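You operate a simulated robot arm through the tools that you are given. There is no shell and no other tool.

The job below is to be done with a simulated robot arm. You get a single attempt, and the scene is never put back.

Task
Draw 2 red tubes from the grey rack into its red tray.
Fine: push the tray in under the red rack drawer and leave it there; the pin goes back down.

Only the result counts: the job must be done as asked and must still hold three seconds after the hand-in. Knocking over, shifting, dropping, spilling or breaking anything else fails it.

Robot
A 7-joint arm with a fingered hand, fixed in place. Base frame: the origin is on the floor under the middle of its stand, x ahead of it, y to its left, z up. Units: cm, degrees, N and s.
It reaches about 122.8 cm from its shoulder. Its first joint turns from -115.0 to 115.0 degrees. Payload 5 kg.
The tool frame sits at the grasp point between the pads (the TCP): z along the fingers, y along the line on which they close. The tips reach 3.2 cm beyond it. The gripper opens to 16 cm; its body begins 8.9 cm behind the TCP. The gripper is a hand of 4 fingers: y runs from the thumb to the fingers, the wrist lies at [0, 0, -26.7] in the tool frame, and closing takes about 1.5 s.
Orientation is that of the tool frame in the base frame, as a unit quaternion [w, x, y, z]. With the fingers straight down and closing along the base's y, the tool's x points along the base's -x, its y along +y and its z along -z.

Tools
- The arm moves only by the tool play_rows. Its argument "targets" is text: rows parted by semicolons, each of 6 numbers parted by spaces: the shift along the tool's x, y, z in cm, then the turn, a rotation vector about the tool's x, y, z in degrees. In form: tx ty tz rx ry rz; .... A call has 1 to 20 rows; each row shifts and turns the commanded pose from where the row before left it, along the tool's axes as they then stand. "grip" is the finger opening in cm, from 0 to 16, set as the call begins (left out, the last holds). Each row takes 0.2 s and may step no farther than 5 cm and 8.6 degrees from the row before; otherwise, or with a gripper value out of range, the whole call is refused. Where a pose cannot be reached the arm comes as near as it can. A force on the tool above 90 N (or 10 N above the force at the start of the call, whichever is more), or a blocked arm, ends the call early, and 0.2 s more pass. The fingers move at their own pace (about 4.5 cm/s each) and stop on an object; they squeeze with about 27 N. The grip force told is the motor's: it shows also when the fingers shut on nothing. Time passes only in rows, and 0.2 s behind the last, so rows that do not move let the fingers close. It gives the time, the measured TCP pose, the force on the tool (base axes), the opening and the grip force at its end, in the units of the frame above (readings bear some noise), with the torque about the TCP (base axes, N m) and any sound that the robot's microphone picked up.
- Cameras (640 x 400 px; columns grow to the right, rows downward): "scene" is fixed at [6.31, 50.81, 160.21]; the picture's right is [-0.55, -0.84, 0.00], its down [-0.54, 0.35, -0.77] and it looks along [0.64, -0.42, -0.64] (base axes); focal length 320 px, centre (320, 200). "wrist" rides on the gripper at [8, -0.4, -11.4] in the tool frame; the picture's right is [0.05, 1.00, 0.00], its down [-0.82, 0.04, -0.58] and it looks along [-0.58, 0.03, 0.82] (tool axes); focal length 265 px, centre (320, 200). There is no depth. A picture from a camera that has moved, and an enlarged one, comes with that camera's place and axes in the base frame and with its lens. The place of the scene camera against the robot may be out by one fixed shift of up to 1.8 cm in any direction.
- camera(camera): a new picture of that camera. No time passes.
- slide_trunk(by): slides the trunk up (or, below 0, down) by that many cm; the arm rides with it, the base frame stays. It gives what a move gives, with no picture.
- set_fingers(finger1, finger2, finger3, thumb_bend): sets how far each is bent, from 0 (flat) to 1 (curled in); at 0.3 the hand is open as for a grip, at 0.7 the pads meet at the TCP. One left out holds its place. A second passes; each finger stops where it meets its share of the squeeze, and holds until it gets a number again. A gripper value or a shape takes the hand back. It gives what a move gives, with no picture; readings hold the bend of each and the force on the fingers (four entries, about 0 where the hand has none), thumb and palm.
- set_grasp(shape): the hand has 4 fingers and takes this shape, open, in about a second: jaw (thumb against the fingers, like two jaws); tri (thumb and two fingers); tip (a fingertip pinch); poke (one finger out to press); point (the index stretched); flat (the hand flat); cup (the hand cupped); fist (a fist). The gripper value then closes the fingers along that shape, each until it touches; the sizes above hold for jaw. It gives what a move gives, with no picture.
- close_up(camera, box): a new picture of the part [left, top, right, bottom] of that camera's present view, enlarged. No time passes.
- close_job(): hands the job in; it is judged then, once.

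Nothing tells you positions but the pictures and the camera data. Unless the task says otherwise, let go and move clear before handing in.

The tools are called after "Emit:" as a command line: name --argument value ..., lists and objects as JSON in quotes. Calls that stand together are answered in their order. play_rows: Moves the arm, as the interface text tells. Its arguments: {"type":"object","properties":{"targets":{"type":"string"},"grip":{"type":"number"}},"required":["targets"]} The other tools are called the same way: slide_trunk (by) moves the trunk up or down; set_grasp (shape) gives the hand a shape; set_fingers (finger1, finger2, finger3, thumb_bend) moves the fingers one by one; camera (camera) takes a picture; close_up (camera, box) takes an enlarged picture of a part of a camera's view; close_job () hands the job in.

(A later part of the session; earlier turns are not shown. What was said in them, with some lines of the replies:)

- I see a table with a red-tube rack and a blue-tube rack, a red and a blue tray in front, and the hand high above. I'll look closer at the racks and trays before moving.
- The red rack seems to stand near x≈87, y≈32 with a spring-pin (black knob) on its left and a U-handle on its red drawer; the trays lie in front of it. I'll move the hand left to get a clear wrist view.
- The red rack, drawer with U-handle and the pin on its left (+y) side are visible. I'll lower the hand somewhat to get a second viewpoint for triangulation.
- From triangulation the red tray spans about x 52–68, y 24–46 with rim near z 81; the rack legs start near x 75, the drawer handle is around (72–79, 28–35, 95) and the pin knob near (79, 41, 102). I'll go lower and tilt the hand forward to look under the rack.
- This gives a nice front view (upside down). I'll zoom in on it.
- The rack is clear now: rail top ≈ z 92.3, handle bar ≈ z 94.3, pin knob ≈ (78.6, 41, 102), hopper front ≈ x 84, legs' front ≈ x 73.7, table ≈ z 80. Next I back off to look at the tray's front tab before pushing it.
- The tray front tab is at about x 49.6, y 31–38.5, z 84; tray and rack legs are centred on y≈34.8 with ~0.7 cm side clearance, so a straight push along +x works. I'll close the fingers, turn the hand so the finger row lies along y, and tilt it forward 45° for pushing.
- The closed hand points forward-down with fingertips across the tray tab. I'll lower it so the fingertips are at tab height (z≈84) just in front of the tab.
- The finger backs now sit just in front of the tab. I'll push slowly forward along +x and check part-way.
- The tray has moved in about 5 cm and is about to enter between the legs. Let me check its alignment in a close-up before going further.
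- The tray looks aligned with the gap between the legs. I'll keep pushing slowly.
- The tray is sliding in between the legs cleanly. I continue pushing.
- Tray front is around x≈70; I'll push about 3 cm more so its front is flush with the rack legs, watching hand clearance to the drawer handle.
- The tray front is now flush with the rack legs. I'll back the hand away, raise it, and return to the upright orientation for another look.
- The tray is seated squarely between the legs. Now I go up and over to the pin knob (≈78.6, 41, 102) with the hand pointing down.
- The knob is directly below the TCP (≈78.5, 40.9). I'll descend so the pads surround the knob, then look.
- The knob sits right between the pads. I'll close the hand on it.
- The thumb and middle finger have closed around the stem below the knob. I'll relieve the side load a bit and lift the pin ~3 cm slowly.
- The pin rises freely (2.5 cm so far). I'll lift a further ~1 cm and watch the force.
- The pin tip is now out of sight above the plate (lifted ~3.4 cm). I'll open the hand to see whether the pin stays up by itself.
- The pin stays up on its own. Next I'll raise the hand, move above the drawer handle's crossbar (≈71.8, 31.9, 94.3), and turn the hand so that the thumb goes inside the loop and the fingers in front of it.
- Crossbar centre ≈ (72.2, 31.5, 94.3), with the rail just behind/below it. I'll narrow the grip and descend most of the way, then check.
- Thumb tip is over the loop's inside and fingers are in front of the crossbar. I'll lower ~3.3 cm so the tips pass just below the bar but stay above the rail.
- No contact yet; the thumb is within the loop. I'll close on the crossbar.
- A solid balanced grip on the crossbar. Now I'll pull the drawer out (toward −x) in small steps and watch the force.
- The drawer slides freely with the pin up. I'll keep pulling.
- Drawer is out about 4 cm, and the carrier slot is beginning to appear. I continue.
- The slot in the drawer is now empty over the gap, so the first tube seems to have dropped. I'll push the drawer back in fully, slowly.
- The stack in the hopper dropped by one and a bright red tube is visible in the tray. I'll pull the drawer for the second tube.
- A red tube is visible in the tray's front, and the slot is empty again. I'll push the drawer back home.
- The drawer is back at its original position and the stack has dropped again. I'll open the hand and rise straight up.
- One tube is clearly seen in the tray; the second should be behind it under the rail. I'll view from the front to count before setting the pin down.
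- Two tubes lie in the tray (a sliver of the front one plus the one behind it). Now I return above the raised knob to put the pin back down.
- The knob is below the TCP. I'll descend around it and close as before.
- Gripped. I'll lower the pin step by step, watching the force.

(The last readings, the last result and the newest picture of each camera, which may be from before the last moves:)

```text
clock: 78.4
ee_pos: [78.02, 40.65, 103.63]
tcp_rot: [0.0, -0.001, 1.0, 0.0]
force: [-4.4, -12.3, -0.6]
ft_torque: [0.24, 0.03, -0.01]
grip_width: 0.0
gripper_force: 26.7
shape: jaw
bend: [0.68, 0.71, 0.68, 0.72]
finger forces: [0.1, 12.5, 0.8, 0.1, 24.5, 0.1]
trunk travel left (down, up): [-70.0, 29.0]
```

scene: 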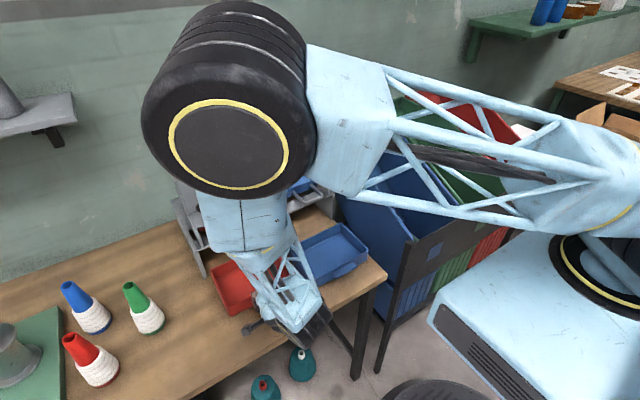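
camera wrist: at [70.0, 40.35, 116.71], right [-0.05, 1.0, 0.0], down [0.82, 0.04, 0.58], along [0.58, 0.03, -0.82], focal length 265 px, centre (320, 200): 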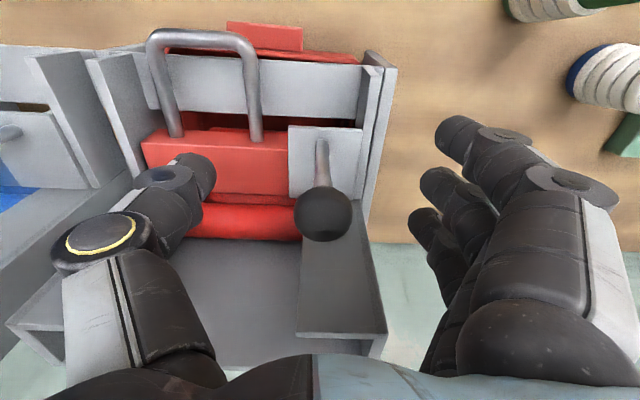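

Emit:
close_up --camera "scene" --box '[180, 150, 290, 230]'

Emit:
play_rows --targets "0 -0.2 0.4 0 0 0; 0 0 0.4 0 0 0; 0 0 0.4 0 0 0; 0 0 0.4 0 0 0; 0 0 0 0 0 0"

Emit:
close_up --camera "wrist" --box '[120, 20, 460, 300]'

Emit:
close_up --camera "scene" --box '[180, 150, 290, 230]'

```text
5.00 times, centred on (235, 190) of scene
camera zoom: at [6.31, 50.81, 160.21], right [-0.55, -0.84, 0.0], down [-0.54, 0.35, -0.77], along [0.64, -0.42, -0.64], focal length 1598 px, centre (745, 250)
```

zoom: 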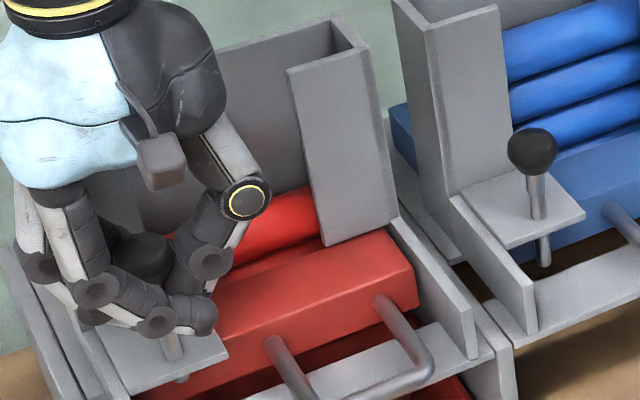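

```text
clock: 79.6
ee_pos: [78.15, 40.42, 102.05]
tcp_rot: [0.0, 0.0, 1.0, 0.001]
force: [-3.0, -6.0, 0.2]
ft_torque: [0.34, 0.02, -0.02]
grip_width: 0.0
gripper_force: 27.0
shape: jaw
bend: [0.68, 0.71, 0.68, 0.72]
finger forces: [0.1, 14.3, 1.1, 0.0, 21.7, 0.1]
trunk travel left (down, up): [-70.0, 29.0]
```

```text
1.43 times, centred on (290, 160) of wrist
camera zoom: at [70.0, 40.06, 113.46], right [-0.05, 1.0, 0.0], down [0.82, 0.04, 0.58], along [0.58, 0.03, -0.82], focal length 379 px, centre (363, 257)
```

zoom: 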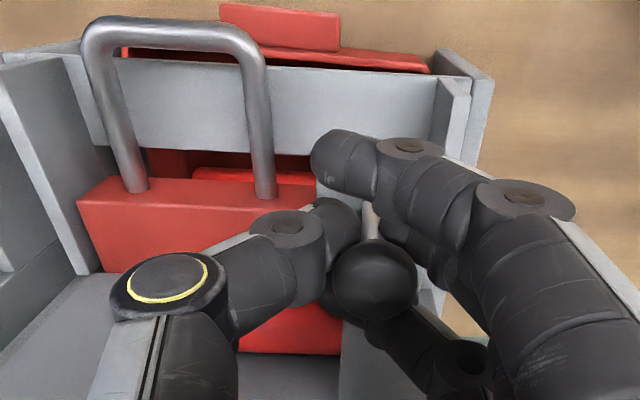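

```text
5.00 times, centred on (235, 190) of scene
camera zoom: at [6.31, 50.81, 160.21], right [-0.55, -0.84, 0.0], down [-0.54, 0.35, -0.77], along [0.64, -0.42, -0.64], focal length 1598 px, centre (745, 250)
```

zoom: 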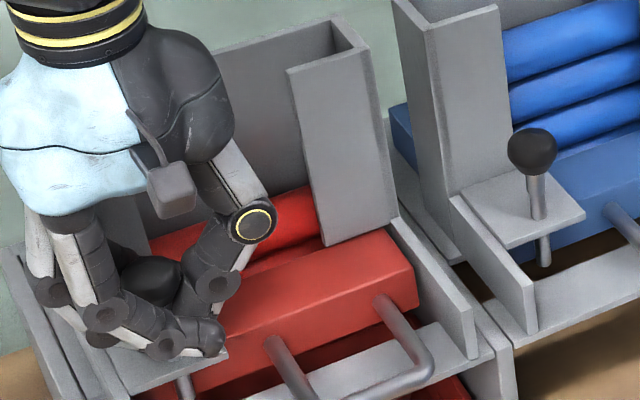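

The pin tip now shows below the plate. A little further down to its original level, watching for the stop.

Emit:
play_rows --targets "0 0 0.2 0 0 0; 0 0 0.2 0 0 0; 0 0 0 0 0 0"

```text
clock: 80.4
ee_pos: [78.19, 40.41, 101.7]
tcp_rot: [0.0, 0.0, 1.0, 0.0]
force: [-1.6, -4.9, 0.9]
ft_torque: [0.36, 0.03, 0.05]
grip_width: 0.0
gripper_force: 26.9
shape: jaw
bend: [0.68, 0.71, 0.68, 0.72]
finger forces: [0.0, 14.6, 1.3, 0.0, 21.1, 0.0]
trunk travel left (down, up): [-70.0, 29.0]
```

Emit:
play_rows --targets "0 0 0.15 0 0 0; 0 0 0.15 0 0 0; 0 0 0 0 0 0"

Emit:
close_up --camera "wrist" --box '[120, 20, 460, 300]'

```text
clock: 81.2
ee_pos: [78.09, 40.47, 101.46]
tcp_rot: [0.0, 0.0, 1.0, -0.001]
force: [-3.8, -4.5, 7.4]
ft_torque: [0.37, 0.03, 0.03]
grip_width: 0.02
gripper_force: 27.0
shape: jaw
bend: [0.68, 0.71, 0.68, 0.73]
finger forces: [0.0, 15.9, 1.3, 0.0, 20.5, 0.1]
trunk travel left (down, up): [-70.0, 29.0]
```

```text
1.43 times, centred on (290, 160) of wrist
camera zoom: at [69.99, 40.01, 112.87], right [-0.05, 1.0, 0.0], down [0.81, 0.04, 0.58], along [0.58, 0.03, -0.82], focal length 379 px, centre (363, 257)
```

zoom: 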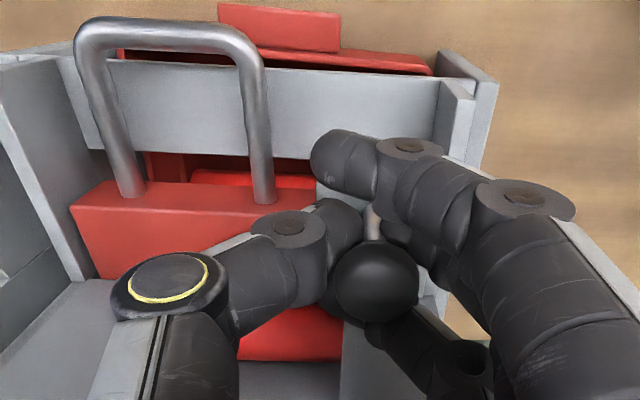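

The stop is felt (≈7 N), so the pin is fully down. I'll open the hand and rise straight up.

Emit:
play_rows --targets "0 0 0 0 0 0; 0 0 0 0 0 0; 0 0 0 0 0 0; 0 0 0 0 0 0; 0 0 0 0 0 0; 0 0 0 0 0 0" --grip 12

Emit:
camera --camera "wrist"

Emit:
play_rows --targets "0 0 -1 0 0 0; 0 0 -2 0 0 0; 0 0 -3 0 0 0; 0 0 -4 0 0 0; 0 0 -4 0 0 0; 0 0 -4 0 0 0; 0 0 0 0 0 0"

Emit:
camera --camera "wrist"

Emit:
close_up --camera "scene" --box '[160, 140, 320, 270]'

```text
clock: 82.6
ee_pos: [78.11, 40.48, 101.48]
tcp_rot: [0.0, 0.0, 1.0, 0.0]
force: [0.3, -0.1, -0.5]
ft_torque: [-0.01, -0.01, 0.02]
grip_width: 11.96
gripper_force: 0.1
shape: jaw
bend: [0.63, 0.63, 0.63, 0.6]
finger forces: [0.0, 0.0, 0.1, 0.0, 0.1, 0.1]
trunk travel left (down, up): [-70.0, 29.0]
```

```text
taken
camera wrist: at [70.04, 40.07, 112.76], right [-0.05, 1.0, 0.0], down [0.82, 0.04, 0.58], along [0.58, 0.03, -0.82], focal length 265 px, centre (320, 200)
```

wrist: 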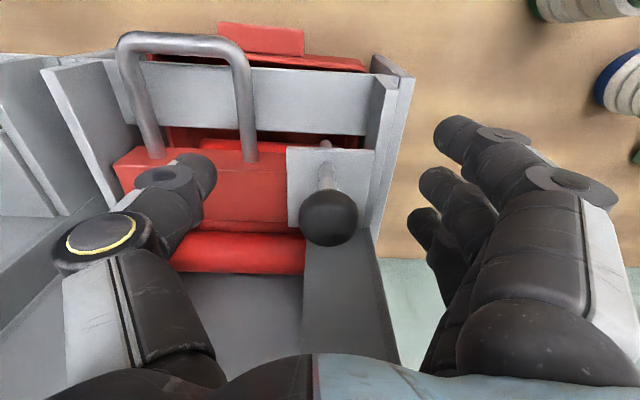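

```text
clock: 84.2
ee_pos: [78.27, 40.39, 119.33]
tcp_rot: [0.0, -0.001, 1.0, 0.0]
force: [-0.3, -0.4, 0.6]
ft_torque: [0.02, -0.01, -0.02]
grip_width: 11.96
gripper_force: 0.0
shape: jaw
bend: [0.63, 0.63, 0.63, 0.6]
finger forces: [0.0, 0.0, 0.1, 0.0, 0.0, 0.0]
trunk travel left (down, up): [-70.0, 29.0]
```

```text
taken
camera wrist: at [70.12, 40.03, 130.74], right [-0.05, 1.0, 0.0], down [0.82, 0.04, 0.58], along [0.58, 0.03, -0.82], focal length 265 px, centre (320, 200)
```

wrist: 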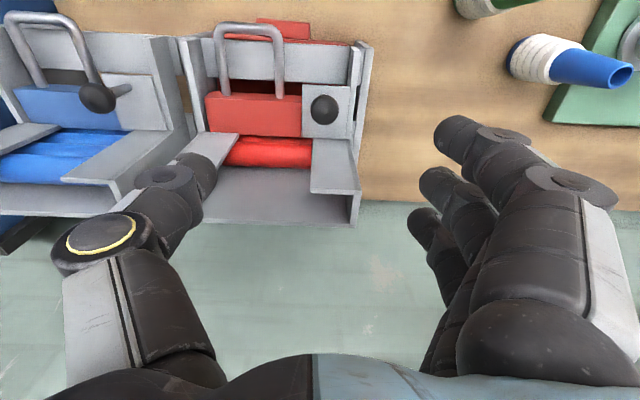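

```text
3.08 times, centred on (240, 205) of scene
camera zoom: at [6.31, 50.81, 160.21], right [-0.55, -0.84, 0.0], down [-0.54, 0.35, -0.77], along [0.64, -0.42, -0.64], focal length 984 px, centre (566, 185)
```

zoom: 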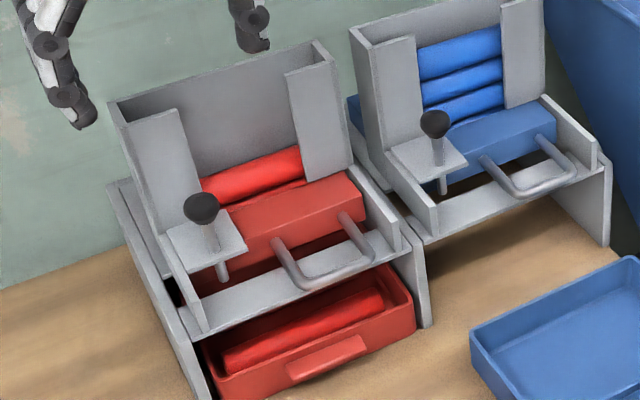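

The pin is down and matches the blue rack's pin. I'll compare with the starting view to check nothing shifted.

Emit:
close_up --camera "scene" --box '[165, 140, 285, 260]'

Emit:
camera --camera "scene"

```text
3.33 times, centred on (225, 200) of scene
camera zoom: at [6.31, 50.81, 160.21], right [-0.55, -0.84, 0.0], down [-0.54, 0.35, -0.77], along [0.64, -0.42, -0.64], focal length 1065 px, centre (637, 200)
```

zoom: 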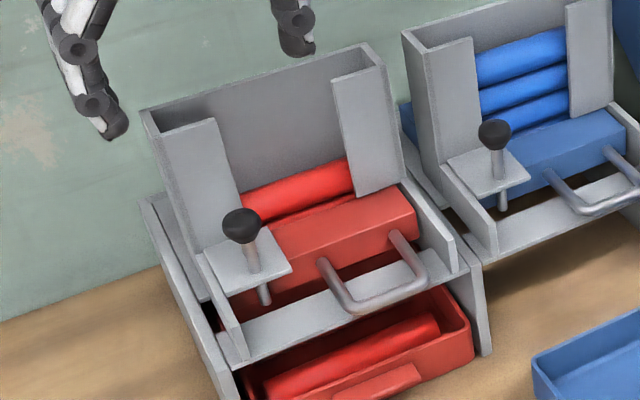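

```text
taken
```

scene: 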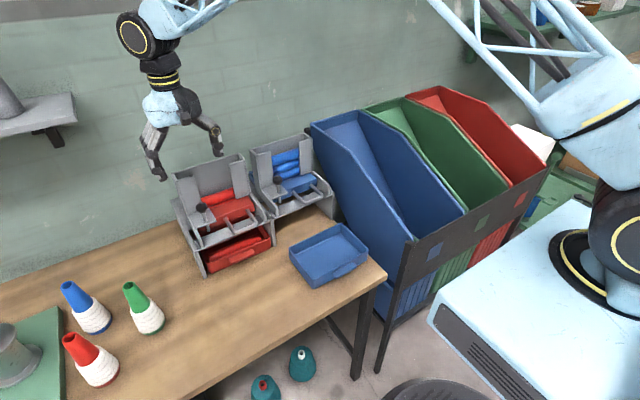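

Rack, drawer, pin and the other objects match the starting view; the red tray with two tubes sits under the drawer. I'll move the hand clear and hand in.

Emit:
play_rows --targets "0 0 -4 0 0 0; 4 0 -2 0 0 0; 4 -1 0 0 0 0; 4 -1 0 0 0 0; 4 -1 0 0 0 0; 0 0 0 0 0 0; 0 0 0 0 0 0"

Emit:
close_up --camera "wrist" --box '[200, 0, 440, 260]'

```text
clock: 85.8
ee_pos: [62.17, 37.52, 125.32]
tcp_rot: [0.0, 0.0, 1.0, 0.0]
force: [-0.3, 0.5, 0.2]
ft_torque: [0.0, -0.02, 0.02]
grip_width: 12.0
gripper_force: 0.1
shape: jaw
bend: [0.63, 0.63, 0.63, 0.6]
finger forces: [0.0, 0.1, 0.1, 0.0, 0.0, 0.0]
trunk travel left (down, up): [-70.0, 29.0]
```

```text
1.54 times, centred on (320, 130) of wrist
camera zoom: at [54.14, 37.11, 136.74], right [-0.05, 1.0, 0.0], down [0.82, 0.04, 0.58], along [0.58, 0.03, -0.82], focal length 408 px, centre (320, 308)
```

zoom: 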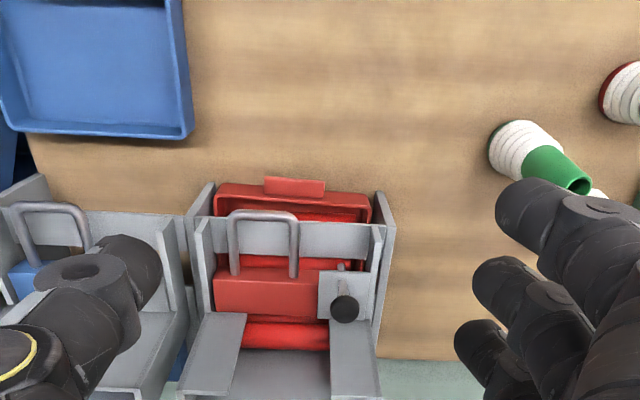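

All is in place: two red tubes are in the tray under the drawer, the drawer is closed, the pin is down, and the hand is clear. Handing in.

Emit:
close_job

```text
The job is handed in.
```

I drew two red tubes from the grey rack into the red tray and handed the job in. I don't have the judge's verdict.

- **Tray:** it was pushed in under the red drawer and left there, its front flush with the rack legs. Both tubes could be seen in it from the front view.
- **Drawer:** it was pulled out and pushed back in twice, and is closed at its starting position.
- **Pin:** it is back down. I pressed it until it met its stop, and it looks the same as the blue rack's pin.
- **Everything else:** nothing looked moved compared with the starting pictures, and the hand was empty and clear of the rack.
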